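You operate a simulated robot arm through the tools that you are given. There is no shell and no other tool. Be economical: measure what you need, move in short steps, check, and stop when the job is done.

You are at the controls of a simulated two-armed robot. One attempt, no reset.

## Task
Prove the tunnel on setting 3 with the rack's yellow bar, then reset.
Fine: metal lamp must light; bar back in its spot, sled drawn back, tunnel stays on.
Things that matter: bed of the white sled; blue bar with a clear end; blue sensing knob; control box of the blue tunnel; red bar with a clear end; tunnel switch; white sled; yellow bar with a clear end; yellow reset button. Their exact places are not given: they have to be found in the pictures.

It is judged by the outcome, as a careful person would: the job done as asked, and still so three seconds after it is handed in. It fails if anything else is knocked over, pushed out of place, dropped, spilled or broken.

## Robot
Two 7-joint arms with fingered hands on one trunk, on a base that drives. Base frame: it is fixed to the floor where the robot stands at the start and does not move with it; the origin is under the middle of the robot, x ahead of it, y to its left, z up. Readings come in mm, degrees, newtons and seconds.
The left shoulder is at the start at [20, 123, 1341], the right one opposite. With the tool pointing down near the work surface each hand reaches from about 100 to 440 mm from the robot's upright axis, wherever it stands, measured 20 degrees to its own side. Places, roughly: bed of the white sled [600, 200, 900]; blue sensing knob [400, 0, 1200]; control box of the blue tunnel [400, 0, 1100]; tunnel switch [400, 0, 1300]; white sled [600, 200, 900]; yellow reset button [400, 0, 1100]. Payload 2.4 kg a hand.
The TCP of each hand is the grasp point between the finger pads, 17 mm short of the fingertips. In the tool frame z runs along the fingers and y along their closing line. Largest opening 88 mm; the body of the gripper starts 47 mm behind the TCP. The gripper is a hand of 3 fingers: y runs from the thumb to the fingers, the wrist lies at [0, 0, -165] in the tool frame.
Orientation is that of the tool frame in the base frame, as a unit quaternion [w, x, y, z]. With the fingers straight down and closing along the base's y, the tool's x points along the base's -x, its y along +y and its z along -z.

## Interface
- The arms move only by the tool nudge_tool. It takes "left_rows", "right_rows" or both (then of equal length, played together; a hand with none holds still); each is a list of rows, each a list of 6 numbers: the shift along the tool's x, y, z in units of 500 mm (1.0 is 500 mm), then the turn, a rotation vector about the tool's x, y, z in units of 45 degrees (1.0 is 45 degrees). In form: [[x, y, z, wx, wy, wz], ...]. A call has 1 to 20 rows; each row is the pose to reach, as a shift and turn from the pose commanded when the call began, along the tool's axes at that moment. A call with a number of a shift or a turn outside -1 to 1 is refused whole. Each row takes 0.2 s and may step no farther than 50 mm and 8.6 degrees from the row before; otherwise, the whole call is refused. Where a pose cannot be reached the arm comes as near as it can. A force on the tool above 90 N (or 10 N above the force at the start of the call, whichever is more), or a blocked arm, ends the call early, and 0.2 s more pass. In this call time passes only in rows, and 0.2 s behind the last. The reply holds the time, the measured pose of the TCP, the force on the tool along the base axes, the opening and the grip force, in the units named above and with some noise, with the torque about the TCP (base axes, N m) and any sound that the robot's microphone picked up.
- Cameras (640 x 400 px; columns grow to the right, rows downward): "scene" is now at [50.6, 14.1, 1782.5]; the picture's right is [0.21, -0.98, 0.00], its down [-0.82, -0.18, -0.55] and it looks along [0.53, 0.12, -0.84] (base axes); focal length 262 px, centre (320, 200). "left" rides on the left gripper at [-52, 4, -66] in its tool frame; the picture's right is [-0.08, -1.00, 0.00], its down [0.78, -0.07, -0.62] and it looks along [0.62, -0.05, 0.78] (tool axes); focal length 243 px, centre (320, 200). "right" rides on the right gripper at [52, 4, -66] in its tool frame; the picture's right is [-0.08, 1.00, 0.00], its down [-0.78, -0.07, -0.62] and it looks along [-0.62, -0.05, 0.78] (tool axes); focal length 243 px, centre (320, 200).
- grab_frame(camera): a new picture of that camera. No time passes.
- move_column(by): slides the trunk up (or, below 0, down) by that many mm; the arms and the scene camera ride with it, the base frame stays. It gives what a move gives, with no picture.
- drive_base(legs): drives the robot by 1 to 6 legs, each [ahead, left, turn to the left] in mm, mm and degrees, along the robot's own axes; the way and the turn of a leg run together, so that a leg with both is an arc; at most 1500 mm and 180 degrees a leg. The arms and the cameras ride along, it lands a little off, and it stops where it bumps. It gives what a move gives.
- finger_targets(finger1, finger2, thumb_bend, hand): sets how far each is bent, from 0 (flat) to 1 (curled in); at 0.3 the hand is open as for a grip, at 0.7 the pads meet at the TCP. One left out holds its place. A second passes; each finger stops where it meets its share of the squeeze, and holds until it gets a number again. It is the only way to open and close the hand. It gives what a move gives, with no picture; readings hold the bend of each and the force on the fingers (four entries, about 0 where the hand has none), thumb and palm.
- pan_tilt(pan, tilt): turns the head with the scene camera to pan (to the left, within 120 degrees either way) and tilt (down, from -29 to 69), counted from straight ahead of the robot. It gives what a move gives.
- point_at(camera, pixels): for up to 12 pixels [column, row] of the newest picture of that camera ("zoom" is the newest enlarged one), the place [x, y, z] in the base frame of the surface seen there, good to about 2 mm. No time passes.
- zoom(camera, box): a new picture of the part [left, top, right, bottom] of that camera's present view, enlarged. No time passes.
- finish_job(): hands the job in; it is judged then, once.

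Work in short steps. Measure before you move; look again where a grasp or a placing could have gone wrong, and mend it. You have 80 turns and 62 pictures in all, those below and enlarged ones among them. Open the grippers and draw the arms clear of the work before you hand the job in, unless the task says otherwise; then end with one line.

The tools are called after "Emit:" as name(argument=value, ...) on one line, values as JSON. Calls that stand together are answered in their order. nudge_tool: Moves the arms, as the interface text tells. Its arguments: {"type":"object","properties":{"left_rows":{"type":"array","items":{"type":"array","items":{"type":"number"}}},"right_rows":{"type":"array","items":{"type":"array","items":{"type":"number"}}}},"required":[]} The other tools are called the same way: move_column (by) slides the trunk up or down; finger_targets (finger1, finger2, thumb_bend, hand) moves the fingers one by one; drive_base (legs) drives the base; pan_tilt (pan, tilt) turns the head that bears the scene camera; grab_frame (camera) takes a picture; point_at (camera, pixels) gives the place of the surface under pixels of a picture; zoom (camera, box) takes an enlarged picture of a part of a camera's view; finish_job () hands the job in.

At the start:

```text
t: 0.0
left_tool_pos: [275.8, 224.7, 1388.8]
left_orientation: [0.0, 0.0, 1.0, 0.0]
left_contact_force: [0.7, 0.1, 0.3]
left_moment: [0.03, 0.02, 0.02]
left_grip_width: 87.6
left_gripper_force: 0.1
left_shape: jaw
left_bend: [0.3, 0.3, 0.3]
left_finger forces: [0.0, 0.0, 0.1, 0.0, 0.0, 0.0]
right_tool_pos: [355.6, -81.1, 1460.5]
right_orientation: [0.0, 0.0, 1.0, 0.0]
right_contact_force: [-0.5, -0.4, 0.2]
right_moment: [-0.04, 0.0, -0.01]
right_grip_width: 87.9
right_gripper_force: 0.0
right_shape: jaw
right_bend: [0.3, 0.3, 0.3]
right_finger forces: [0.0, 0.1, 0.1, 0.0, 0.0, 0.0]
trunk travel left (down, up): [-554.0, 276.0]
robot x, y, heading: [1.1, 0.3, -0.1]
head pan, tilt: [12.2, 56.9]
```

scene: 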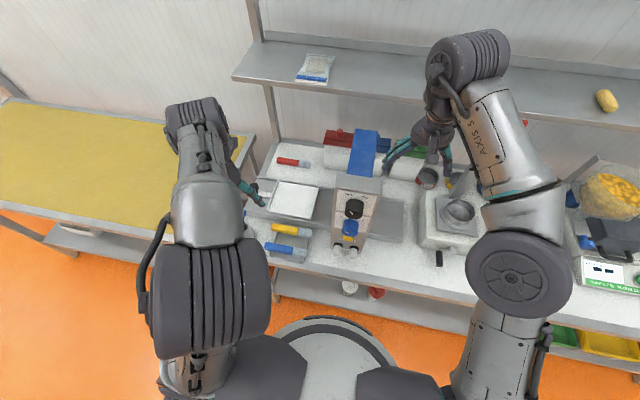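
right: 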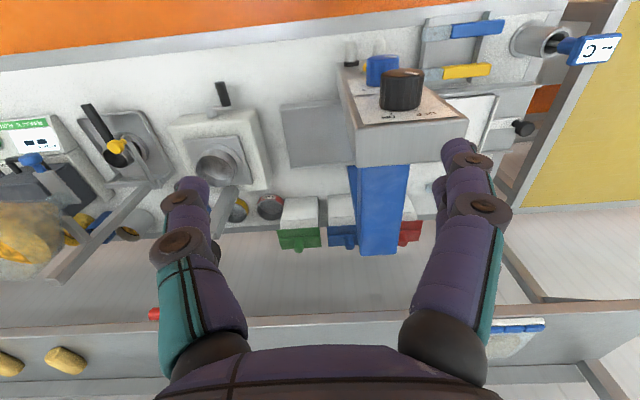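
left: 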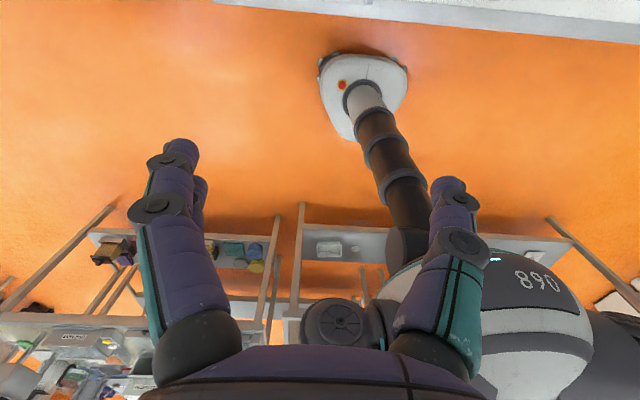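

The scene shows the control box around (352,215), the sled at (295,198), and the rack with yellow and blue bars around (290,240). I'll zoom in there.

Emit:
zoom(camera="scene", box=[240, 110, 440, 290])

Emit:
zoom(camera="right", box=[270, 10, 630, 260])

```text
2.22 times, centred on (340, 200) of scene
```

zoom: 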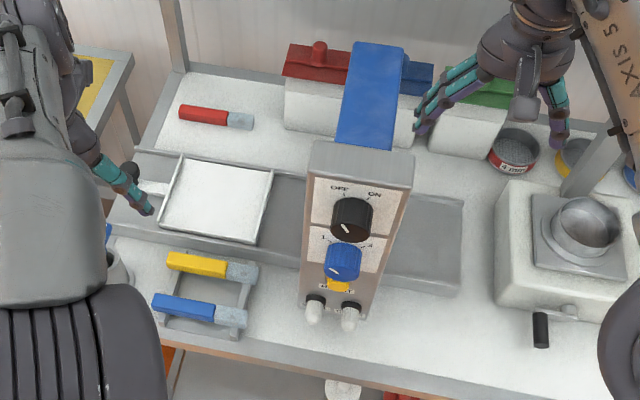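

```text
1.60 times, centred on (450, 135) of right
```

zoom: 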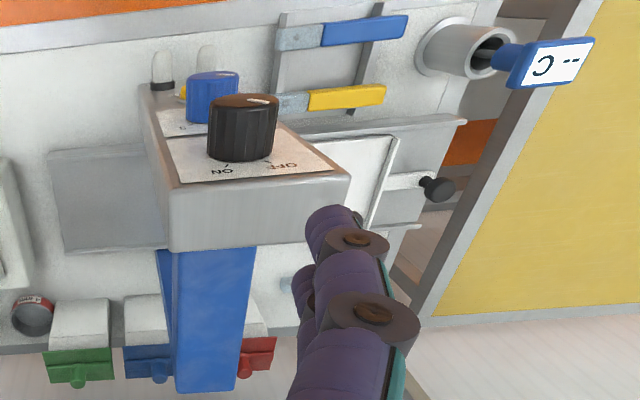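

I'll measure the knobs, bars, sled and handle from the right camera's zoom.

Emit:
point_at(camera="zoom", pixels=[[243, 100], [213, 76], [262, 101], [185, 95], [345, 96], [362, 30], [293, 101], [300, 38], [437, 188], [360, 180], [410, 181], [230, 170]])

Emit:
zoom(camera="scene", box=[310, 160, 410, 270])

```text
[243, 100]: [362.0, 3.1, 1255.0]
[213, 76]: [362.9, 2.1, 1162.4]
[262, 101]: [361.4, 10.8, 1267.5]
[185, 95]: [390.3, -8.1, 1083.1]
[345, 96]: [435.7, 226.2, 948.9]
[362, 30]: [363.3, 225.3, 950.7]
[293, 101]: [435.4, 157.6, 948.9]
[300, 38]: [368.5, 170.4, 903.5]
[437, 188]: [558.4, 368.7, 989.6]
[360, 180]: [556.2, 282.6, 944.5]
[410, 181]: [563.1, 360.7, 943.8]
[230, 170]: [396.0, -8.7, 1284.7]
```

```text
3.64 times, centred on (360, 215) of scene
```

zoom: 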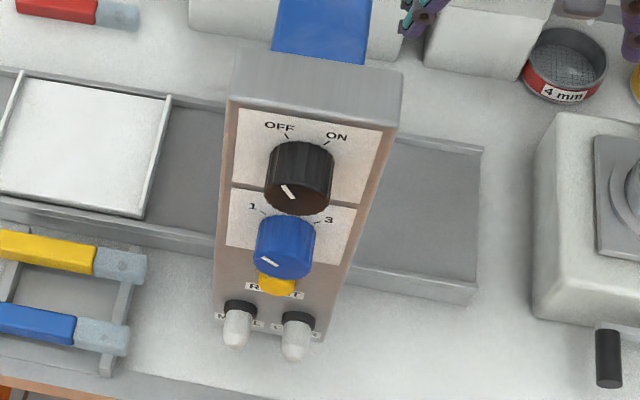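

The panel faces the robot, with the black switch at z≈1260, the blue knob at z≈1165 and the reset button at z≈1083. I'll back off and lower the trunk to see the panel straight on.

Emit:
drive_base(legs=[[-330, 0, 0]])

Emit:
move_column(by=-300)

Emit:
pan_tilt(pan=8, tilt=30)

Emit:
grab_frame(camera="scene")

```text
t: 2.2
left_tool_pos: [-52.0, 224.2, 1389.2]
left_orientation: [0.0, 0.001, 1.0, 0.0]
left_contact_force: [-0.2, 0.2, 0.0]
left_moment: [0.01, 0.02, 0.0]
left_grip_width: 88.1
left_gripper_force: 0.1
left_shape: jaw
left_bend: [0.3, 0.3, 0.3]
left_finger forces: [0.0, 0.0, 0.0, 0.1, 0.0, 0.0]
right_tool_pos: [28.5, -81.6, 1461.7]
right_orientation: [0.0, 0.0, 1.0, 0.0]
right_contact_force: [0.2, -0.6, -0.8]
right_moment: [0.0, -0.06, -0.01]
right_grip_width: 87.8
right_gripper_force: 0.1
right_shape: jaw
right_bend: [0.3, 0.3, 0.3]
right_finger forces: [0.0, 0.1, 0.0, 0.0, 0.0, 0.0]
trunk travel left (down, up): [-554.0, 276.0]
robot x, y, heading: [-324.3, 3.0, -0.0]
head pan, tilt: [12.2, 56.9]
```

```text
t: 5.2
left_tool_pos: [-51.1, 223.5, 1088.9]
left_orientation: [0.0, 0.001, 1.0, 0.0]
left_contact_force: [0.6, 0.5, -0.2]
left_moment: [-0.01, -0.02, 0.0]
left_grip_width: 88.0
left_gripper_force: 0.0
left_shape: jaw
left_bend: [0.3, 0.3, 0.3]
left_finger forces: [0.0, 0.0, 0.1, 0.0, 0.0, 0.1]
right_tool_pos: [28.2, -80.7, 1161.2]
right_orientation: [-0.001, 0.0, 1.0, 0.0]
right_contact_force: [0.0, 0.8, 0.6]
right_moment: [0.02, 0.0, -0.01]
right_grip_width: 88.0
right_gripper_force: 0.0
right_shape: jaw
right_bend: [0.3, 0.3, 0.3]
right_finger forces: [0.2, 0.0, 0.0, 0.1, 0.1, 0.0]
trunk travel left (down, up): [-254.0, 576.0]
robot x, y, heading: [-326.0, 0.6, -0.2]
head pan, tilt: [12.2, 56.9]
```

```text
t: 6.1
left_tool_pos: [-51.6, 222.5, 1089.2]
left_orientation: [0.0, 0.001, 1.0, 0.0]
left_contact_force: [-1.2, 0.2, 0.4]
left_moment: [0.02, -0.02, 0.01]
left_grip_width: 87.8
left_gripper_force: 0.0
left_shape: jaw
left_bend: [0.3, 0.3, 0.3]
left_finger forces: [0.0, 0.0, 0.0, 0.0, 0.0, 0.0]
right_tool_pos: [29.4, -80.8, 1161.0]
right_orientation: [0.001, 0.001, 1.0, 0.001]
right_contact_force: [0.2, 0.1, -0.2]
right_moment: [0.04, 0.0, 0.03]
right_grip_width: 87.7
right_gripper_force: 0.1
right_shape: jaw
right_bend: [0.3, 0.3, 0.3]
right_finger forces: [0.0, 0.0, 0.0, 0.0, 0.0, 0.0]
trunk travel left (down, up): [-254.0, 576.0]
robot x, y, heading: [-325.9, 0.8, -0.0]
head pan, tilt: [8.0, 30.0]
```

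```text
55 pictures are left
```

scene: 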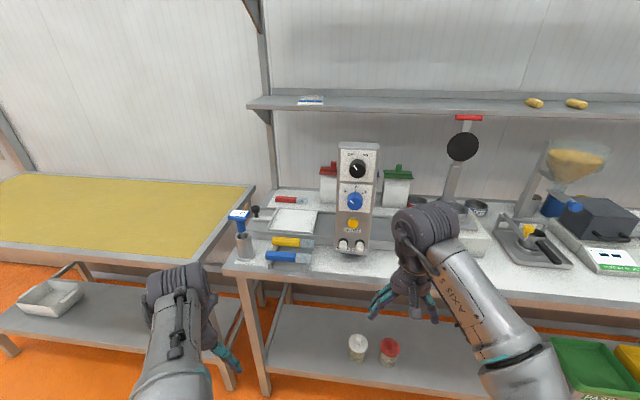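

Good frontal view. I'll zoom in on the panel and the sled to read the markings and measure.

Emit:
zoom(camera="scene", box=[320, 140, 400, 260])

Emit:
point_at(camera="scene", pixels=[[357, 168], [355, 201], [353, 223], [343, 244], [360, 245], [354, 240], [372, 160], [255, 212], [270, 198], [370, 186], [341, 186]])

Emit:
zoom(camera="scene", box=[225, 180, 345, 275])

```text
3.33 times, centred on (360, 200) of scene
```

zoom: 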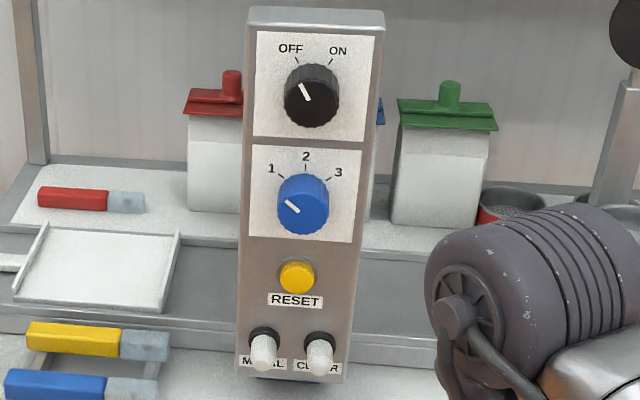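

```text
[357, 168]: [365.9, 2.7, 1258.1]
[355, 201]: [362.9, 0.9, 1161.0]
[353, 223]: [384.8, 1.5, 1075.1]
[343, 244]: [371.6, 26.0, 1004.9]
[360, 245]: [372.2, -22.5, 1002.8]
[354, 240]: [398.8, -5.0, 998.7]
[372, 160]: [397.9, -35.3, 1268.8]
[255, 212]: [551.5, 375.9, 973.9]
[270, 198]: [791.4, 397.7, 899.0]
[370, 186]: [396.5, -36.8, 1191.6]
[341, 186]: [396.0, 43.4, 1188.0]
```

```text
4.21 times, centred on (285, 228) of scene
```

zoom: 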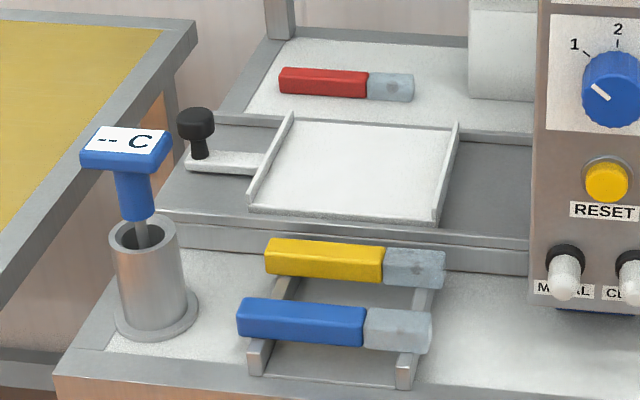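

Readings: the switch points at OFF, the blue knob at 1, and the sled handle is at about (555,372). I'll use the right hand for the panel, so I'm rotating it to point forward.

Emit:
nudge_tool(right_rows=[[-0.025, 0, 0, 0, -0.167, 0], [-0.05, 0, 0, 0, -0.333, 0], [-0.075, 0, 0, 0, -0.5, 0], [-0.1, 0, 0, 0, -0.667, 0], [-0.125, 0, 0, 0, -0.833, 0], [-0.15, 0, 0, 0, -1, 0]])

Emit:
nudge_tool(right_rows=[[-0.018, 0, 0.018, 0, -0.167, 0], [-0.035, 0, 0.035, 0, -0.333, 0], [-0.053, 0, 0.053, 0, -0.5, 0], [-0.071, 0, 0.071, 0, -0.667, 0], [-0.088, 0, 0.088, 0, -0.833, 0], [-0.106, 0, 0.106, 0, -1, 0]])

Emit:
move_column(by=150)

```text
t: 7.5
left_tool_pos: [-51.3, 224.6, 1089.1]
left_orientation: [0.0, 0.001, 1.0, 0.0]
left_contact_force: [0.9, 0.1, 0.6]
left_moment: [0.03, 0.0, -0.03]
left_grip_width: 87.8
left_gripper_force: 0.1
left_shape: jaw
left_bend: [0.3, 0.3, 0.3]
left_finger forces: [0.1, 0.0, 0.0, 0.0, 0.1, 0.1]
right_tool_pos: [105.3, -83.0, 1161.0]
right_orientation: [0.384, 0.0, 0.923, 0.001]
right_contact_force: [-0.2, 0.2, -0.5]
right_moment: [0.02, 0.03, 0.0]
right_grip_width: 87.9
right_gripper_force: 0.1
right_shape: jaw
right_bend: [0.3, 0.3, 0.3]
right_finger forces: [0.1, 0.1, 0.0, 0.1, 0.0, 0.0]
trunk travel left (down, up): [-254.0, 576.0]
robot x, y, heading: [-327.2, -0.1, -0.1]
head pan, tilt: [8.0, 30.0]
```

```text
t: 8.9
left_tool_pos: [-51.2, 223.0, 1088.3]
left_orientation: [0.0, 0.001, 1.0, -0.001]
left_contact_force: [-0.7, -0.3, 0.3]
left_moment: [-0.01, -0.02, 0.01]
left_grip_width: 88.0
left_gripper_force: 0.0
left_shape: jaw
left_bend: [0.3, 0.3, 0.3]
left_finger forces: [0.0, 0.0, 0.1, 0.0, 0.0, 0.0]
right_tool_pos: [180.3, -82.6, 1161.6]
right_orientation: [0.707, 0.001, 0.707, -0.001]
right_contact_force: [-0.1, 0.0, -0.7]
right_moment: [0.0, 0.02, 0.01]
right_grip_width: 88.1
right_gripper_force: 0.0
right_shape: jaw
right_bend: [0.3, 0.3, 0.3]
right_finger forces: [0.1, 0.0, 0.0, 0.0, 0.0, 0.1]
trunk travel left (down, up): [-254.0, 576.0]
robot x, y, heading: [-328.0, -0.8, -0.4]
head pan, tilt: [8.0, 30.0]
```

```text
t: 10.6
left_tool_pos: [-50.6, 224.3, 1238.2]
left_orientation: [0.0, 0.001, 1.0, 0.0]
left_contact_force: [-0.9, -0.3, -0.5]
left_moment: [0.02, 0.01, 0.03]
left_grip_width: 88.0
left_gripper_force: 0.1
left_shape: jaw
left_bend: [0.3, 0.3, 0.3]
left_finger forces: [0.1, 0.1, 0.0, 0.1, 0.0, 0.0]
right_tool_pos: [179.5, -81.2, 1311.4]
right_orientation: [0.707, 0.001, 0.707, -0.001]
right_contact_force: [0.4, -0.6, 0.5]
right_moment: [-0.01, -0.01, 0.04]
right_grip_width: 87.8
right_gripper_force: 0.2
right_shape: jaw
right_bend: [0.3, 0.3, 0.3]
right_finger forces: [0.0, 0.0, 0.0, 0.0, 0.1, 0.0]
trunk travel left (down, up): [-404.0, 426.0]
robot x, y, heading: [-326.4, -0.5, -0.4]
head pan, tilt: [8.0, 30.0]
```

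The hand points forward. I'll drive 120 mm closer, then align it with the black switch at (y≈2, z≈1252), rolled −30°.

Emit:
drive_base(legs=[[120, 0, 0.4]])

Emit:
nudge_tool(right_rows=[[0.024, 0.034, 0, 0, 0, -0.133], [0.047, 0.067, 0, 0, 0, -0.267], [0.07, 0.1, 0, 0, 0, -0.4], [0.094, 0.134, 0, 0, 0, -0.533], [0.118, 0.166, 0, 0, 0, -0.667]])

Emit:
grab_frame(camera="right")

Emit:
grab_frame(camera="scene")

```text
t: 11.9
left_tool_pos: [70.4, 227.0, 1238.9]
left_orientation: [-0.001, -0.004, 1.0, 0.0]
left_contact_force: [0.3, 0.3, 0.2]
left_moment: [0.0, 0.01, -0.02]
left_grip_width: 87.8
left_gripper_force: 0.1
left_shape: jaw
left_bend: [0.3, 0.3, 0.3]
left_finger forces: [0.1, 0.1, 0.0, 0.0, 0.0, 0.1]
right_tool_pos: [302.9, -76.2, 1310.9]
right_orientation: [0.706, -0.003, 0.708, 0.003]
right_contact_force: [0.6, 0.0, -0.1]
right_moment: [-0.02, 0.0, -0.02]
right_grip_width: 88.0
right_gripper_force: 0.1
right_shape: jaw
right_bend: [0.3, 0.3, 0.3]
right_finger forces: [0.0, 0.0, 0.0, 0.0, 0.0, 0.0]
trunk travel left (down, up): [-404.0, 426.0]
robot x, y, heading: [-205.6, -0.1, 0.7]
head pan, tilt: [8.0, 30.0]
```

```text
t: 13.1
left_tool_pos: [68.4, 227.2, 1237.7]
left_orientation: [0.001, -0.004, 1.0, -0.001]
left_contact_force: [0.1, 0.2, 0.6]
left_moment: [0.02, 0.02, -0.02]
left_grip_width: 88.0
left_gripper_force: 0.1
left_shape: jaw
left_bend: [0.3, 0.3, 0.3]
left_finger forces: [0.1, 0.0, 0.0, 0.1, 0.0, 0.1]
right_tool_pos: [298.9, 7.5, 1252.6]
right_orientation: [0.683, -0.186, 0.682, -0.181]
right_contact_force: [0.6, 0.3, 0.1]
right_moment: [0.01, 0.01, -0.02]
right_grip_width: 87.8
right_gripper_force: 0.0
right_shape: jaw
right_bend: [0.3, 0.3, 0.3]
right_finger forces: [0.1, 0.1, 0.0, 0.0, 0.0, 0.0]
trunk travel left (down, up): [-404.0, 426.0]
robot x, y, heading: [-207.6, 0.4, 0.4]
head pan, tilt: [8.0, 30.0]
```

```text
52 pictures are left
```

right: 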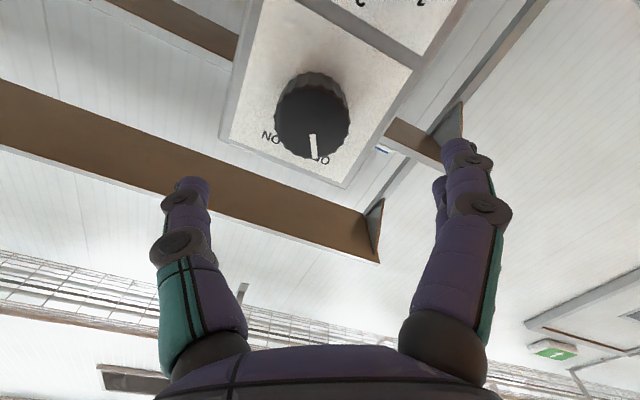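

```text
51 pictures are left
```

scene: 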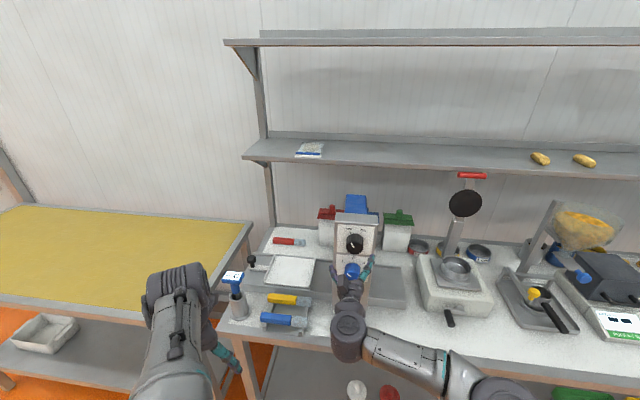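

The pointer aligns vertically in the rolled hand's view (313,145). I'll measure the knob edges to get the center.

Emit:
point_at(camera="right", pixels=[[313, 135], [312, 120], [312, 154], [282, 125], [344, 125], [312, 85], [312, 100], [265, 80], [350, 175]])

Emit:
zoom(camera="right", box=[250, 50, 380, 180])

```text
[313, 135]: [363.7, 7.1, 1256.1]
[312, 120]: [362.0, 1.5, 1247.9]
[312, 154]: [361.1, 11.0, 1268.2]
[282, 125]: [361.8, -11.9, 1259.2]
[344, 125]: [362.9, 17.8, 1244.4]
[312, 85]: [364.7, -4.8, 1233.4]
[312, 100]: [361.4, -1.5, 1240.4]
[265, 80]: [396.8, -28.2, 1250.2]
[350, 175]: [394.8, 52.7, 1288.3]
```

```text
3.08 times, centred on (315, 115) of right
```

zoom: 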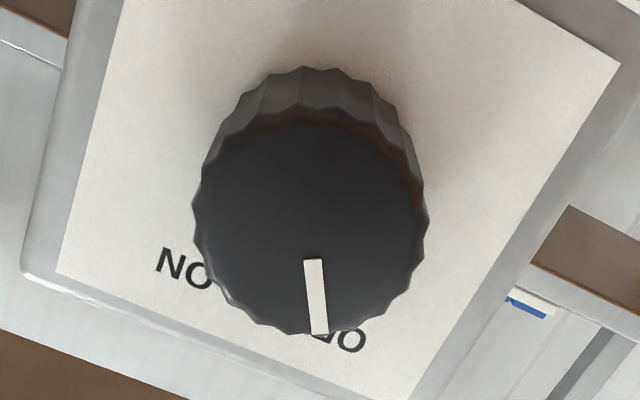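

The switch axis is at about (y 2.5, z 1250) and its diameter is about 40 mm. I'll center on it, advance to x≈370 and close.

Emit:
nudge_tool(right_rows=[[0.0095, -0.006, 0.03, 0, 0, 0], [0.0095, -0.006, 0.07, 0, 0, 0], [0.0095, -0.006, 0.11, 0, 0, 0], [0.0095, -0.006, 0.142, 0, 0, 0]])

Emit:
finger_targets(hand="right", finger1=0.7, finger2=0.7, thumb_bend=0.7)

Emit:
zoom(camera="right", box=[150, 0, 490, 260])

```text
t: 14.1
left_tool_pos: [66.4, 226.2, 1238.6]
left_orientation: [0.0, -0.004, 1.0, 0.0]
left_contact_force: [0.6, 0.1, 0.4]
left_moment: [0.0, -0.02, -0.01]
left_grip_width: 88.0
left_gripper_force: 0.0
left_shape: jaw
left_bend: [0.3, 0.3, 0.3]
left_finger forces: [0.0, 0.1, 0.0, 0.0, 0.1, 0.0]
right_tool_pos: [372.7, 0.5, 1250.9]
right_orientation: [0.684, -0.185, 0.682, -0.181]
right_contact_force: [0.2, -0.4, 0.0]
right_moment: [0.03, -0.04, -0.03]
right_grip_width: 87.9
right_gripper_force: 0.1
right_shape: jaw
right_bend: [0.3, 0.3, 0.3]
right_finger forces: [0.0, 0.0, 0.1, 0.0, 0.0, 0.1]
trunk travel left (down, up): [-404.0, 426.0]
robot x, y, heading: [-207.8, -0.6, 0.3]
head pan, tilt: [8.0, 30.0]
```

```text
t: 15.1
left_tool_pos: [69.2, 226.6, 1237.9]
left_orientation: [0.0, -0.003, 1.0, 0.001]
left_contact_force: [0.5, 0.1, 0.5]
left_moment: [-0.02, 0.01, 0.02]
left_grip_width: 87.8
left_gripper_force: 0.1
left_shape: jaw
left_bend: [0.3, 0.3, 0.3]
left_finger forces: [0.0, 0.0, 0.0, 0.0, 0.1, 0.0]
right_tool_pos: [372.1, 1.2, 1248.5]
right_orientation: [0.683, -0.185, 0.683, -0.181]
right_contact_force: [0.8, 1.3, -2.5]
right_moment: [-0.02, 0.01, 0.03]
right_grip_width: 30.0
right_gripper_force: 11.0
right_shape: fingers
right_bend: [0.58, 0.56, 0.59]
right_finger forces: [5.3, 6.1, 0.0, 0.0, 9.4, 0.0]
trunk travel left (down, up): [-404.0, 426.0]
robot x, y, heading: [-206.1, 2.8, 0.2]
head pan, tilt: [8.0, 30.0]
```

```text
1.54 times, centred on (320, 130) of right
```

zoom: 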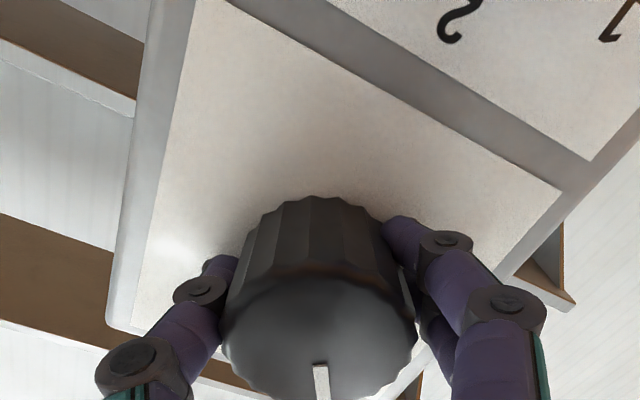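

The knob is gripped between thumb and fingers at about 10 N. Now I'll turn it clockwise, 60° in two parts.

Emit:
nudge_tool(right_rows=[[0, 0, 0, 0, 0, 0.111], [0, 0, 0, 0, 0, 0.222], [0, 0, 0, 0, 0, 0.333], [0, 0, 0, 0, 0, 0.444], [0, 0, 0, 0, 0, 0.556], [0, 0, 0, 0, 0, 0.667]])

Emit:
nudge_tool(right_rows=[[0, 0, 0, 0, 0, 0.111], [0, 0, 0, 0, 0, 0.222], [0, 0, 0, 0, 0, 0.333], [0, 0, 0, 0, 0, 0.444], [0, 0, 0, 0, 0, 0.556], [0, 0, 0, 0, 0, 0.667]])

Emit:
zoom(camera="scene", box=[310, 200, 400, 310])

```text
t: 16.5
left_tool_pos: [69.5, 226.9, 1239.3]
left_orientation: [-0.001, -0.003, 1.0, 0.0]
left_contact_force: [0.9, 0.0, -0.5]
left_moment: [0.0, 0.0, -0.01]
left_grip_width: 87.9
left_gripper_force: 0.0
left_shape: jaw
left_bend: [0.3, 0.3, 0.3]
left_finger forces: [0.0, 0.0, 0.0, 0.0, 0.0, 0.1]
right_tool_pos: [373.0, 4.9, 1249.5]
right_orientation: [0.707, -0.002, 0.708, 0.003]
right_contact_force: [2.1, 3.4, -4.5]
right_moment: [0.02, 0.04, 0.05]
right_grip_width: 30.1
right_gripper_force: 10.9
right_shape: fingers
right_bend: [0.58, 0.56, 0.59]
right_finger forces: [6.7, 6.5, 0.1, 0.0, 9.3, 0.1]
trunk travel left (down, up): [-404.0, 426.0]
robot x, y, heading: [-207.6, -1.8, 0.5]
head pan, tilt: [8.0, 30.0]
```

```text
t: 17.9
left_tool_pos: [70.3, 227.8, 1237.0]
left_orientation: [0.0, -0.004, 1.0, -0.001]
left_contact_force: [-0.1, -0.5, 0.1]
left_moment: [-0.01, 0.0, 0.01]
left_grip_width: 87.7
left_gripper_force: 0.0
left_shape: jaw
left_bend: [0.3, 0.3, 0.3]
left_finger forces: [0.1, 0.0, 0.0, 0.0, 0.0, 0.1]
right_tool_pos: [372.9, 3.4, 1249.6]
right_orientation: [0.682, 0.18, 0.684, 0.187]
right_contact_force: [2.8, 7.8, -0.7]
right_moment: [-0.04, 0.02, 0.2]
right_grip_width: 30.1
right_gripper_force: 11.3
right_shape: fingers
right_bend: [0.57, 0.55, 0.6]
right_finger forces: [7.7, 7.5, 0.0, 0.0, 7.5, 0.0]
trunk travel left (down, up): [-404.0, 426.0]
robot x, y, heading: [-207.5, -4.0, 0.4]
head pan, tilt: [8.0, 30.0]
```

```text
3.64 times, centred on (355, 255) of scene
```

zoom: 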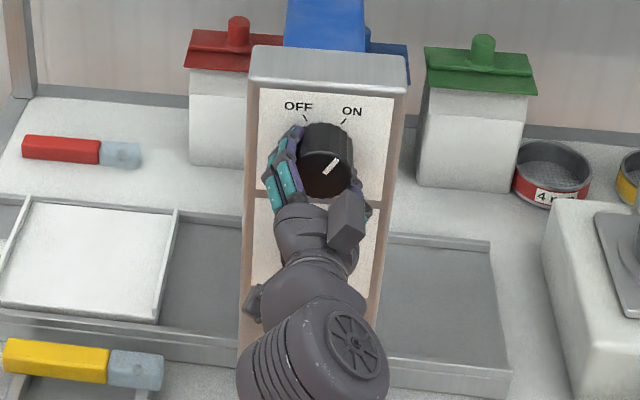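

The pointer now aims at ON. I'll release, retreat 90 mm and look.

Emit:
finger_targets(hand="right", finger1=0.3, finger2=0.3, thumb_bend=0.3)

Emit:
nudge_tool(right_rows=[[0, 0, -0.04, 0, 0, 0], [0, 0, -0.1, 0, 0, 0], [0, 0, -0.16, 0, 0, -0.15], [0, 0, -0.18, 0, 0, -0.333], [0, 0, -0.18, 0, 0, -0.5], [0, 0, -0.18, 0, 0, -0.667]])

Emit:
zoom(camera="scene", box=[310, 200, 400, 310])

```text
t: 18.9
left_tool_pos: [68.3, 226.7, 1239.2]
left_orientation: [0.0, -0.004, 1.0, 0.0]
left_contact_force: [0.3, 0.5, -0.3]
left_moment: [0.02, -0.01, -0.01]
left_grip_width: 87.9
left_gripper_force: 0.1
left_shape: jaw
left_bend: [0.3, 0.3, 0.3]
left_finger forces: [0.0, 0.0, 0.0, 0.1, 0.0, 0.0]
right_tool_pos: [371.9, 1.3, 1250.9]
right_orientation: [0.682, 0.18, 0.684, 0.186]
right_contact_force: [0.3, -0.6, 0.7]
right_moment: [0.02, 0.02, 0.01]
right_grip_width: 83.8
right_gripper_force: 0.0
right_shape: fingers
right_bend: [0.3, 0.3, 0.3]
right_finger forces: [0.1, 0.0, 0.0, 0.0, 0.1, 0.0]
trunk travel left (down, up): [-404.0, 426.0]
robot x, y, heading: [-206.2, -0.7, 0.2]
head pan, tilt: [8.0, 30.0]
```

```text
t: 20.3
left_tool_pos: [68.5, 227.3, 1238.9]
left_orientation: [0.0, -0.005, 1.0, 0.0]
left_contact_force: [-0.8, 0.8, -0.5]
left_moment: [-0.03, -0.02, -0.03]
left_grip_width: 87.8
left_gripper_force: 0.0
left_shape: jaw
left_bend: [0.3, 0.3, 0.3]
left_finger forces: [0.0, 0.1, 0.0, 0.0, 0.1, 0.1]
right_tool_pos: [280.8, -0.3, 1249.0]
right_orientation: [0.707, -0.004, 0.707, 0.001]
right_contact_force: [-0.3, -0.2, 0.0]
right_moment: [0.0, 0.01, 0.01]
right_grip_width: 84.2
right_gripper_force: 0.0
right_shape: fingers
right_bend: [0.3, 0.3, 0.3]
right_finger forces: [0.0, 0.0, 0.0, 0.0, 0.0, 0.1]
trunk travel left (down, up): [-404.0, 426.0]
robot x, y, heading: [-207.5, 1.9, 0.5]
head pan, tilt: [8.0, 30.0]
```

```text
3.64 times, centred on (355, 255) of scene
```

zoom: 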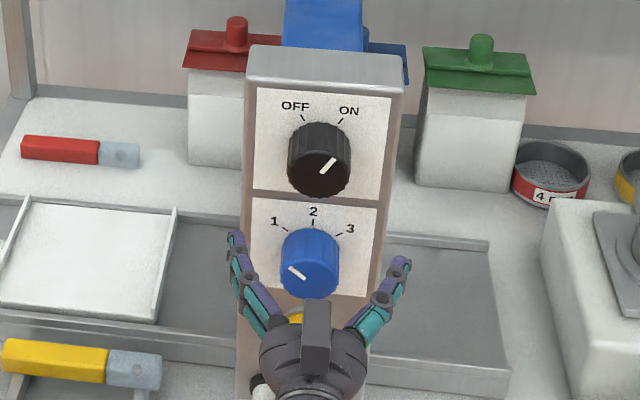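

The switch rests at ON. Next I'll go to the blue knob (z≈1155), rolling to about −52°.

Emit:
nudge_tool(right_rows=[[0.032, 0.001, 0, 0, 0, -0.167], [0.063, 0.002, 0, 0, 0, -0.333], [0.095, 0.003, 0, 0, 0, -0.5], [0.126, 0.004, 0, 0, 0, -0.667], [0.158, 0.005, 0, 0, 0, -0.833], [0.19, 0.005, 0, 0, 0, -1]])

Emit:
nudge_tool(right_rows=[[0, 0, 0, 0, 0, -0.16]])

Emit:
zoom(camera="right", box=[220, 20, 420, 200])

```text
t: 21.7
left_tool_pos: [68.7, 226.6, 1239.1]
left_orientation: [0.0, -0.004, 1.0, 0.0]
left_contact_force: [0.6, -0.9, -0.9]
left_moment: [0.03, 0.01, 0.01]
left_grip_width: 87.9
left_gripper_force: 0.2
left_shape: jaw
left_bend: [0.3, 0.3, 0.3]
left_finger forces: [0.0, 0.0, 0.1, 0.0, 0.1, 0.0]
right_tool_pos: [281.4, 3.4, 1154.0]
right_orientation: [0.654, -0.274, 0.652, -0.268]
right_contact_force: [-0.1, 0.4, -0.1]
right_moment: [0.0, -0.02, 0.01]
right_grip_width: 84.4
right_gripper_force: 0.1
right_shape: fingers
right_bend: [0.3, 0.3, 0.3]
right_finger forces: [0.0, 0.0, 0.0, 0.0, 0.0, 0.0]
trunk travel left (down, up): [-404.0, 426.0]
robot x, y, heading: [-204.0, 6.5, 0.3]
head pan, tilt: [8.0, 30.0]
```

```text
t: 22.1
left_tool_pos: [68.2, 227.1, 1238.4]
left_orientation: [-0.001, -0.004, 1.0, 0.0]
left_contact_force: [-0.2, 0.4, -0.1]
left_moment: [-0.02, -0.01, 0.01]
left_grip_width: 88.0
left_gripper_force: 0.1
left_shape: jaw
left_bend: [0.3, 0.3, 0.3]
left_finger forces: [0.1, 0.0, 0.0, 0.0, 0.0, 0.0]
right_tool_pos: [280.3, 2.6, 1155.0]
right_orientation: [0.636, -0.315, 0.634, -0.308]
right_contact_force: [-0.4, 0.0, -0.9]
right_moment: [-0.01, 0.02, 0.0]
right_grip_width: 84.5
right_gripper_force: 0.0
right_shape: fingers
right_bend: [0.3, 0.3, 0.3]
right_finger forces: [0.0, 0.0, 0.0, 0.0, 0.1, 0.0]
trunk travel left (down, up): [-404.0, 426.0]
robot x, y, heading: [-207.1, 2.8, 0.5]
head pan, tilt: [8.0, 30.0]
```

```text
2.22 times, centred on (320, 110) of right
```

zoom: 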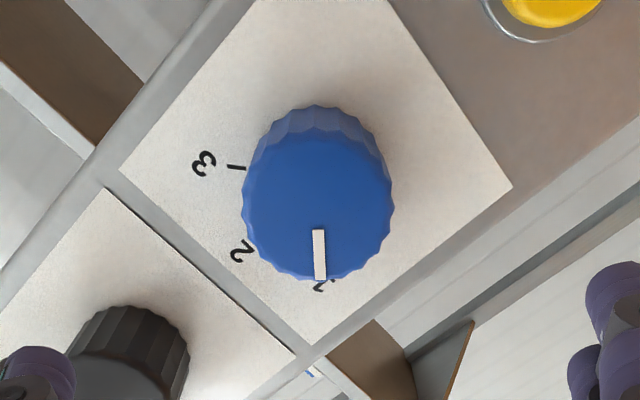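

The pointer is vertical in the rolled hand's frame, so 1 sits at about −52°. I'll measure the knob centre.

Emit:
point_at(camera="zoom", pixels=[[305, 205], [328, 205], [317, 205], [235, 167], [253, 244], [319, 275], [319, 235]])

```text
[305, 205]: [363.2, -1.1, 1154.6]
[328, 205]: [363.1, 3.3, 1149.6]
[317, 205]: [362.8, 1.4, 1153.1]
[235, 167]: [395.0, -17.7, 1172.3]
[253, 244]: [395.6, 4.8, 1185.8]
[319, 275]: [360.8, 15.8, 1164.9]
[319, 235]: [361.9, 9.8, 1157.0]
```

Centre is at about (1.4, 1153). Advance and grip.

Emit:
nudge_tool(right_rows=[[0.004, 0.002, 0.05, 0, 0, 0], [0.004, 0.002, 0.1, 0, 0, 0], [0.004, 0.002, 0.15, 0, 0, 0], [0.004, 0.002, 0.18, 0, 0, 0]])

Emit:
finger_targets(hand="right", finger1=0.7, finger2=0.7, thumb_bend=0.7)

Emit:
nudge_tool(right_rows=[[0, 0, 0, 0, 0, 0.167], [0, 0, 0, 0, 0, 0.333], [0, 0, 0, 0, 0, 0.5], [0, 0, 0, 0, 0, 0.667], [0, 0, 0, 0, 0, 0.833], [0, 0, 0, 0, 0, 1]])

Emit:
nudge_tool(right_rows=[[0, 0, 0, 0, 0, 0.167], [0, 0, 0, 0, 0, 0.333], [0, 0, 0, 0, 0, 0.5], [0, 0, 0, 0, 0, 0.667], [0, 0, 0, 0, 0, 0.833], [0, 0, 0, 0, 0, 1]])

Emit:
zoom(camera="scene", box=[310, 200, 400, 310])

```text
t: 23.1
left_tool_pos: [69.8, 227.4, 1239.6]
left_orientation: [0.0, -0.003, 1.0, 0.0]
left_contact_force: [0.5, 0.6, 1.0]
left_moment: [0.0, 0.02, 0.0]
left_grip_width: 87.7
left_gripper_force: 0.0
left_shape: jaw
left_bend: [0.3, 0.3, 0.3]
left_finger forces: [0.0, 0.1, 0.0, 0.0, 0.0, 0.1]
right_tool_pos: [373.1, 2.0, 1151.4]
right_orientation: [0.636, -0.314, 0.634, -0.309]
right_contact_force: [-0.3, 0.1, -0.1]
right_moment: [0.03, 0.0, -0.03]
right_grip_width: 84.2
right_gripper_force: 0.1
right_shape: fingers
right_bend: [0.3, 0.3, 0.3]
right_finger forces: [0.0, 0.0, 0.0, 0.1, 0.0, 0.0]
trunk travel left (down, up): [-404.0, 426.0]
robot x, y, heading: [-205.3, -0.5, 0.2]
head pan, tilt: [8.0, 30.0]
```

```text
t: 24.1
left_tool_pos: [70.0, 227.3, 1238.4]
left_orientation: [0.0, -0.004, 1.0, -0.001]
left_contact_force: [-0.9, -0.8, -0.2]
left_moment: [0.01, -0.01, -0.02]
left_grip_width: 87.9
left_gripper_force: 0.1
left_shape: jaw
left_bend: [0.3, 0.3, 0.3]
left_finger forces: [0.0, 0.1, 0.0, 0.0, 0.0, 0.0]
right_tool_pos: [371.8, 2.4, 1152.4]
right_orientation: [0.636, -0.315, 0.634, -0.308]
right_contact_force: [1.9, -1.1, 0.0]
right_moment: [0.01, 0.05, 0.01]
right_grip_width: 31.0
right_gripper_force: 10.3
right_shape: fingers
right_bend: [0.58, 0.57, 0.57]
right_finger forces: [4.8, 5.5, 0.1, 0.1, 10.1, 0.0]
trunk travel left (down, up): [-404.0, 426.0]
robot x, y, heading: [-205.4, -3.1, 0.7]
head pan, tilt: [8.0, 30.0]
```

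```text
t: 25.5
left_tool_pos: [70.7, 226.9, 1237.9]
left_orientation: [-0.001, -0.003, 1.0, 0.0]
left_contact_force: [-0.9, -1.0, -0.2]
left_moment: [0.0, -0.05, 0.01]
left_grip_width: 87.8
left_gripper_force: 0.1
left_shape: jaw
left_bend: [0.3, 0.3, 0.3]
left_finger forces: [0.0, 0.0, 0.0, 0.1, 0.0, 0.1]
right_tool_pos: [371.9, 3.7, 1152.4]
right_orientation: [0.705, -0.046, 0.706, -0.042]
right_contact_force: [3.5, 2.0, -3.5]
right_moment: [0.02, 0.05, 0.07]
right_grip_width: 31.2
right_gripper_force: 10.3
right_shape: fingers
right_bend: [0.58, 0.57, 0.58]
right_finger forces: [6.2, 6.5, 0.1, 0.0, 9.3, 0.0]
trunk travel left (down, up): [-404.0, 426.0]
robot x, y, heading: [-203.8, 0.2, 0.1]
head pan, tilt: [8.0, 30.0]
```

```text
t: 26.9
left_tool_pos: [67.7, 227.5, 1239.0]
left_orientation: [0.0, -0.004, 1.0, 0.0]
left_contact_force: [0.7, -0.5, 0.0]
left_moment: [-0.02, 0.0, 0.04]
left_grip_width: 88.2
left_gripper_force: 0.2
left_shape: jaw
left_bend: [0.3, 0.3, 0.3]
left_finger forces: [0.0, 0.0, 0.0, 0.1, 0.0, 0.0]
right_tool_pos: [339.6, -15.6, 1171.2]
right_orientation: [0.665, 0.223, 0.674, 0.229]
right_contact_force: [0.2, 0.2, 0.7]
right_moment: [0.0, 0.0, 0.0]
right_grip_width: 2.6
right_gripper_force: 0.1
right_shape: fingers
right_bend: [0.7, 0.7, 0.66]
right_finger forces: [0.0, 0.1, 0.0, 0.1, 0.0, 0.0]
right hand out of reach, approached as far as the arm can: row 5, 6
trunk travel left (down, up): [-404.0, 426.0]
robot x, y, heading: [-202.9, 1.4, 0.5]
head pan, tilt: [8.0, 30.0]
```

```text
3.64 times, centred on (355, 255) of scene
```

zoom: 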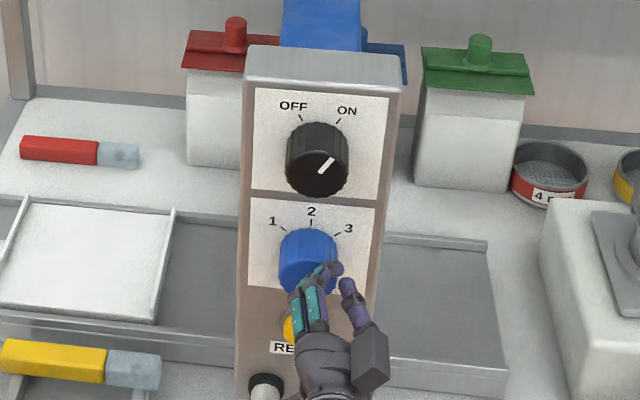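

The hand ran out of reach at the end of the turn and slid off the knob. I'll retract, open and check the pointer.

Emit:
nudge_tool(right_rows=[[0, 0, -0.06, 0, 0, -0.17], [0, 0, -0.12, 0, 0, -0.34], [0, 0, -0.16, 0, 0, -0.5], [0, 0, -0.16, 0, 0, -0.65], [0, 0, -0.16, 0, 0, -0.8]])

Emit:
finger_targets(hand="right", finger1=0.3, finger2=0.3, thumb_bend=0.3)

Emit:
zoom(camera="scene", box=[310, 200, 400, 310])

```text
t: 28.1
left_tool_pos: [68.1, 226.2, 1238.9]
left_orientation: [0.0, -0.003, 1.0, -0.001]
left_contact_force: [-0.7, 0.8, -0.4]
left_moment: [0.0, -0.01, 0.03]
left_grip_width: 87.7
left_gripper_force: 0.0
left_shape: jaw
left_bend: [0.3, 0.3, 0.3]
left_finger forces: [0.0, 0.1, 0.0, 0.1, 0.1, 0.0]
right_tool_pos: [260.4, -15.0, 1170.4]
right_orientation: [0.707, 0.008, 0.707, 0.014]
right_contact_force: [0.4, 0.6, -0.5]
right_moment: [-0.04, 0.0, 0.0]
right_grip_width: 2.6
right_gripper_force: 0.0
right_shape: fingers
right_bend: [0.7, 0.7, 0.66]
right_finger forces: [0.0, 0.0, 0.0, 0.0, 0.0, 0.0]
trunk travel left (down, up): [-404.0, 426.0]
robot x, y, heading: [-206.9, 3.4, 0.4]
head pan, tilt: [8.0, 30.0]
```

```text
t: 29.1
left_tool_pos: [68.5, 225.8, 1238.8]
left_orientation: [-0.001, -0.004, 1.0, 0.0]
left_contact_force: [0.3, 0.3, 0.3]
left_moment: [-0.02, 0.05, 0.0]
left_grip_width: 87.9
left_gripper_force: 0.0
left_shape: jaw
left_bend: [0.3, 0.3, 0.3]
left_finger forces: [0.1, 0.0, 0.0, 0.0, 0.1, 0.1]
right_tool_pos: [261.8, -15.1, 1170.6]
right_orientation: [0.707, 0.008, 0.707, 0.015]
right_contact_force: [-0.5, 0.1, -0.2]
right_moment: [-0.01, 0.02, -0.01]
right_grip_width: 84.2
right_gripper_force: 0.0
right_shape: fingers
right_bend: [0.3, 0.3, 0.3]
right_finger forces: [0.1, 0.0, 0.0, 0.1, 0.0, 0.1]
trunk travel left (down, up): [-404.0, 426.0]
robot x, y, heading: [-204.4, 3.7, 0.5]
head pan, tilt: [8.0, 30.0]
```

```text
3.64 times, centred on (355, 255) of scene
```

zoom: 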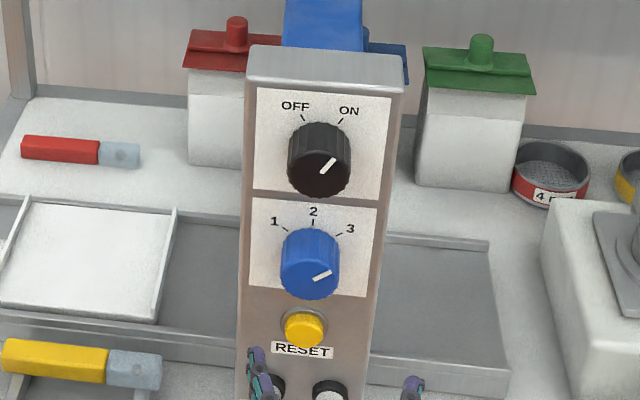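

The blue knob mirrors its start angle and now sits at 3. I'll fold the right arm back and down, out of the way for the left arm's work.

Emit:
nudge_tool(right_rows=[[-0.033, -0.033, -0.033, 0, 0.167, 0], [-0.067, -0.067, -0.067, 0, 0.333, 0], [-0.1, -0.1, -0.1, 0, 0.5, 0], [-0.133, -0.133, -0.133, 0, 0.667, 0], [-0.167, -0.167, -0.167, 0, 0.833, 0], [-0.2, -0.2, -0.2, 0, 1, 0]])

Emit:
nudge_tool(right_rows=[[0.035, -0.033, -0.035, 0, 0.167, 0], [0.071, -0.067, -0.071, 0, 0.333, 0], [0.106, -0.1, -0.106, 0, 0.5, 0], [0.141, -0.133, -0.141, 0, 0.667, 0], [0.177, -0.167, -0.177, 0, 0.833, 0], [0.212, -0.2, -0.212, 0, 1, 0]])

Emit:
pan_tilt(pan=15, tilt=45)

Emit:
grab_frame(camera="scene")

```text
t: 30.5
left_tool_pos: [67.0, 226.9, 1239.7]
left_orientation: [0.0, -0.003, 1.0, 0.0]
left_contact_force: [-0.7, 0.0, 0.1]
left_moment: [0.03, 0.01, 0.01]
left_grip_width: 87.9
left_gripper_force: 0.0
left_shape: jaw
left_bend: [0.3, 0.3, 0.3]
left_finger forces: [0.1, 0.0, 0.0, 0.0, 0.0, 0.0]
right_tool_pos: [163.0, -120.1, 1267.5]
right_orientation: [0.382, 0.004, 0.924, 0.015]
right_contact_force: [0.3, 0.9, -0.6]
right_moment: [0.02, 0.03, -0.01]
right_grip_width: 84.5
right_gripper_force: 0.0
right_shape: fingers
right_bend: [0.3, 0.3, 0.3]
right_finger forces: [0.0, 0.0, 0.0, 0.0, 0.0, 0.0]
trunk travel left (down, up): [-404.0, 426.0]
robot x, y, heading: [-207.7, 1.2, 0.3]
head pan, tilt: [8.0, 30.0]
```

```text
t: 31.9
left_tool_pos: [66.6, 227.0, 1237.9]
left_orientation: [0.0, -0.003, 1.0, 0.0]
left_contact_force: [-0.4, -0.2, -0.6]
left_moment: [-0.02, -0.02, -0.02]
left_grip_width: 88.0
left_gripper_force: 0.1
left_shape: jaw
left_bend: [0.3, 0.3, 0.3]
left_finger forces: [0.0, 0.0, 0.0, 0.0, 0.0, 0.0]
right_tool_pos: [13.1, -219.1, 1264.8]
right_orientation: [-0.001, -0.004, 1.0, 0.017]
right_contact_force: [0.3, 0.6, 1.1]
right_moment: [-0.06, -0.01, -0.01]
right_grip_width: 84.1
right_gripper_force: 0.2
right_shape: fingers
right_bend: [0.3, 0.3, 0.3]
right_finger forces: [0.1, 0.0, 0.0, 0.1, 0.0, 0.1]
trunk travel left (down, up): [-404.0, 426.0]
robot x, y, heading: [-206.0, 0.1, 0.3]
head pan, tilt: [8.0, 30.0]
```

```text
t: 32.6
left_tool_pos: [68.1, 226.4, 1239.3]
left_orientation: [0.0, -0.004, 1.0, 0.001]
left_contact_force: [-0.2, 0.5, -0.9]
left_moment: [0.0, 0.01, -0.01]
left_grip_width: 87.8
left_gripper_force: 0.0
left_shape: jaw
left_bend: [0.3, 0.3, 0.3]
left_finger forces: [0.0, 0.0, 0.0, 0.0, 0.1, 0.1]
right_tool_pos: [13.3, -218.7, 1265.5]
right_orientation: [-0.001, -0.004, 1.0, 0.016]
right_contact_force: [0.3, -0.6, -0.3]
right_moment: [0.02, 0.01, 0.0]
right_grip_width: 84.4
right_gripper_force: 0.1
right_shape: fingers
right_bend: [0.3, 0.3, 0.3]
right_finger forces: [0.0, 0.0, 0.1, 0.0, 0.1, 0.1]
trunk travel left (down, up): [-404.0, 426.0]
robot x, y, heading: [-208.9, 2.4, 0.5]
head pan, tilt: [15.0, 45.0]
```

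```text
43 pictures are left
```

scene: 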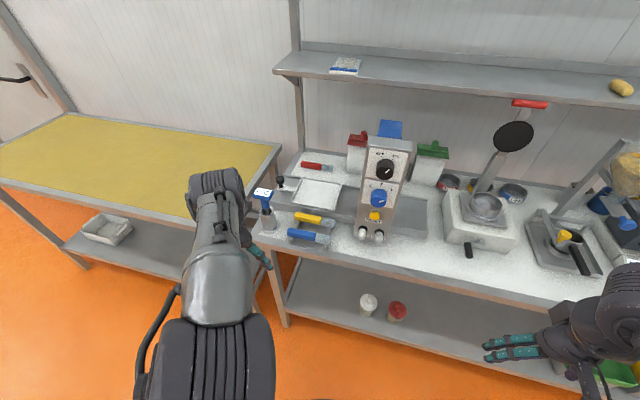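

I'll measure the table edge, shelf, bars, sled handle, thermometer pot and yellow table.

Emit:
point_at(camera="scene", pixels=[[340, 268], [275, 241], [330, 288], [281, 185], [263, 193], [263, 208], [262, 170], [240, 200], [320, 225], [367, 233], [377, 236], [320, 244]])

Emit:
zoom(camera="scene", box=[240, 150, 360, 260])

```text
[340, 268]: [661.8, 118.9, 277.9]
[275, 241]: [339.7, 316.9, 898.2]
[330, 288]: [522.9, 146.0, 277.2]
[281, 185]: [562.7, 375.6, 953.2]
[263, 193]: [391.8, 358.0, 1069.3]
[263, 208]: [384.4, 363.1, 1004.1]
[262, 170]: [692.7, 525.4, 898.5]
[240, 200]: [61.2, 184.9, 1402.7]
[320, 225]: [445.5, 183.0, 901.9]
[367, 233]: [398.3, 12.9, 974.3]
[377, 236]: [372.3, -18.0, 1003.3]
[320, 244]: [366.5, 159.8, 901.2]
```

```text
3.64 times, centred on (300, 205) of scene
```

zoom: 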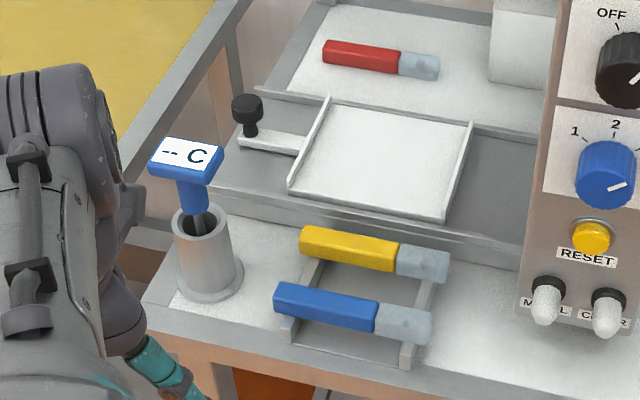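

Measuring the yellow bar ends, rack bars, bed corners and handle.

Emit:
point_at(camera="zoom", pixels=[[305, 234], [443, 258], [350, 243], [420, 255], [397, 250], [294, 185], [446, 215], [468, 127], [330, 102], [247, 105], [262, 143], [247, 190]])

Emit:
point_at(camera="scene", pixels=[[100, 200], [10, 180], [278, 150], [255, 180], [180, 215], [420, 225], [340, 215], [450, 205]])

```text
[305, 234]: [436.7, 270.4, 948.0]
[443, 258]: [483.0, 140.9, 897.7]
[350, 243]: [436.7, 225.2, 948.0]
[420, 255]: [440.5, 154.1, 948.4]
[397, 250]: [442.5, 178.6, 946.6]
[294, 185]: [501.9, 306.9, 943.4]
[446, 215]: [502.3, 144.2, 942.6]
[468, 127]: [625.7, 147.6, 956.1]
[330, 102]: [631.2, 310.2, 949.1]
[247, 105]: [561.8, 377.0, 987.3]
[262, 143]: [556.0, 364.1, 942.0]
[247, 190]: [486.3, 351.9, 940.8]
```

```text
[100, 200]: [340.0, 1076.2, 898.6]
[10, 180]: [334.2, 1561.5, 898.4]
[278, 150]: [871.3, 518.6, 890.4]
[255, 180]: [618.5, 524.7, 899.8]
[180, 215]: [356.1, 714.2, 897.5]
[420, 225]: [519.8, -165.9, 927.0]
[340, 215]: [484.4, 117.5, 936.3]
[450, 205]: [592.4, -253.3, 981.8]
```

I know the bar (x≈438, y 143–272, top 948) and the bed (x 500–630, y 145–307, z 943). Before driving closer I'll check the base footprint against the table by looking down.

Emit:
pan_tilt(pan=0, tilt=69)

Emit:
grab_frame(camera="scene")

Emit:
grab_frame(camera="left")

```text
t: 33.5
left_tool_pos: [69.1, 227.3, 1238.1]
left_orientation: [0.0, -0.004, 1.0, 0.0]
left_contact_force: [0.3, 0.0, 0.4]
left_moment: [-0.01, 0.03, 0.0]
left_grip_width: 88.3
left_gripper_force: 0.1
left_shape: jaw
left_bend: [0.3, 0.3, 0.3]
left_finger forces: [0.0, 0.1, 0.1, 0.0, 0.0, 0.1]
right_tool_pos: [14.1, -219.2, 1265.0]
right_orientation: [-0.001, -0.003, 1.0, 0.016]
right_contact_force: [0.0, 0.5, -0.2]
right_moment: [0.0, -0.03, 0.01]
right_grip_width: 84.3
right_gripper_force: 0.0
right_shape: fingers
right_bend: [0.3, 0.3, 0.3]
right_finger forces: [0.1, 0.1, 0.0, 0.0, 0.1, 0.1]
trunk travel left (down, up): [-404.0, 426.0]
robot x, y, heading: [-206.4, -0.7, 0.5]
head pan, tilt: [0.0, 68.8]
```

```text
41 pictures are left
```

scene: 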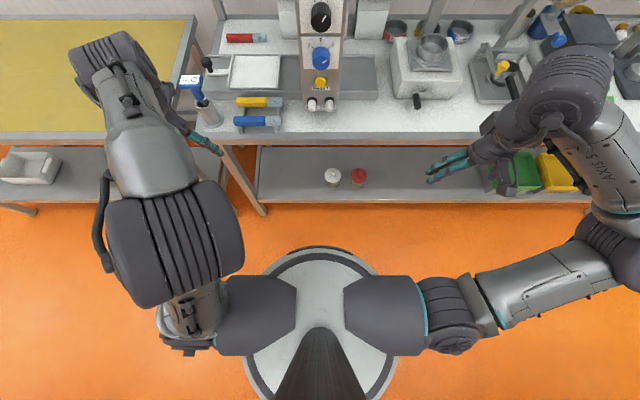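

```text
40 pictures are left
```

left: 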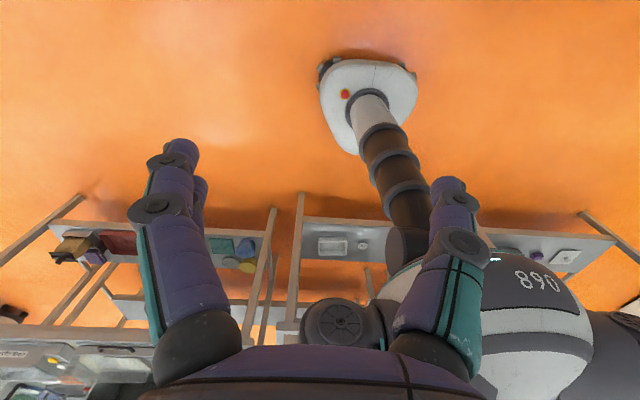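

I'll measure the base's front rim (320,250), the shelf's front edge and the table legs.

Emit:
point_at(camera="scene", pixels=[[318, 250], [318, 275], [268, 262], [400, 330], [350, 200], [263, 205], [350, 238], [300, 138], [222, 152], [250, 330]])

Emit:
point_at(camera="left", pixels=[[340, 75], [400, 70], [365, 65], [410, 100]])

```text
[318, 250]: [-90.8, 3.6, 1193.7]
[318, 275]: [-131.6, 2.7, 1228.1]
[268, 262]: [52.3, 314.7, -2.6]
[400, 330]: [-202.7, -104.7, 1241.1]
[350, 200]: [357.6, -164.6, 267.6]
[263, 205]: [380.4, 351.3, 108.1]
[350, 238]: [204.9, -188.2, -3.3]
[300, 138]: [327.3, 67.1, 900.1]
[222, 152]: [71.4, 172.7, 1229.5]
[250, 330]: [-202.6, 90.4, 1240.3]
```

```text
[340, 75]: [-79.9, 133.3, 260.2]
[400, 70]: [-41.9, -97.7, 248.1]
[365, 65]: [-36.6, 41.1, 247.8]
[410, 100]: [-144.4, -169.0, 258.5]
```

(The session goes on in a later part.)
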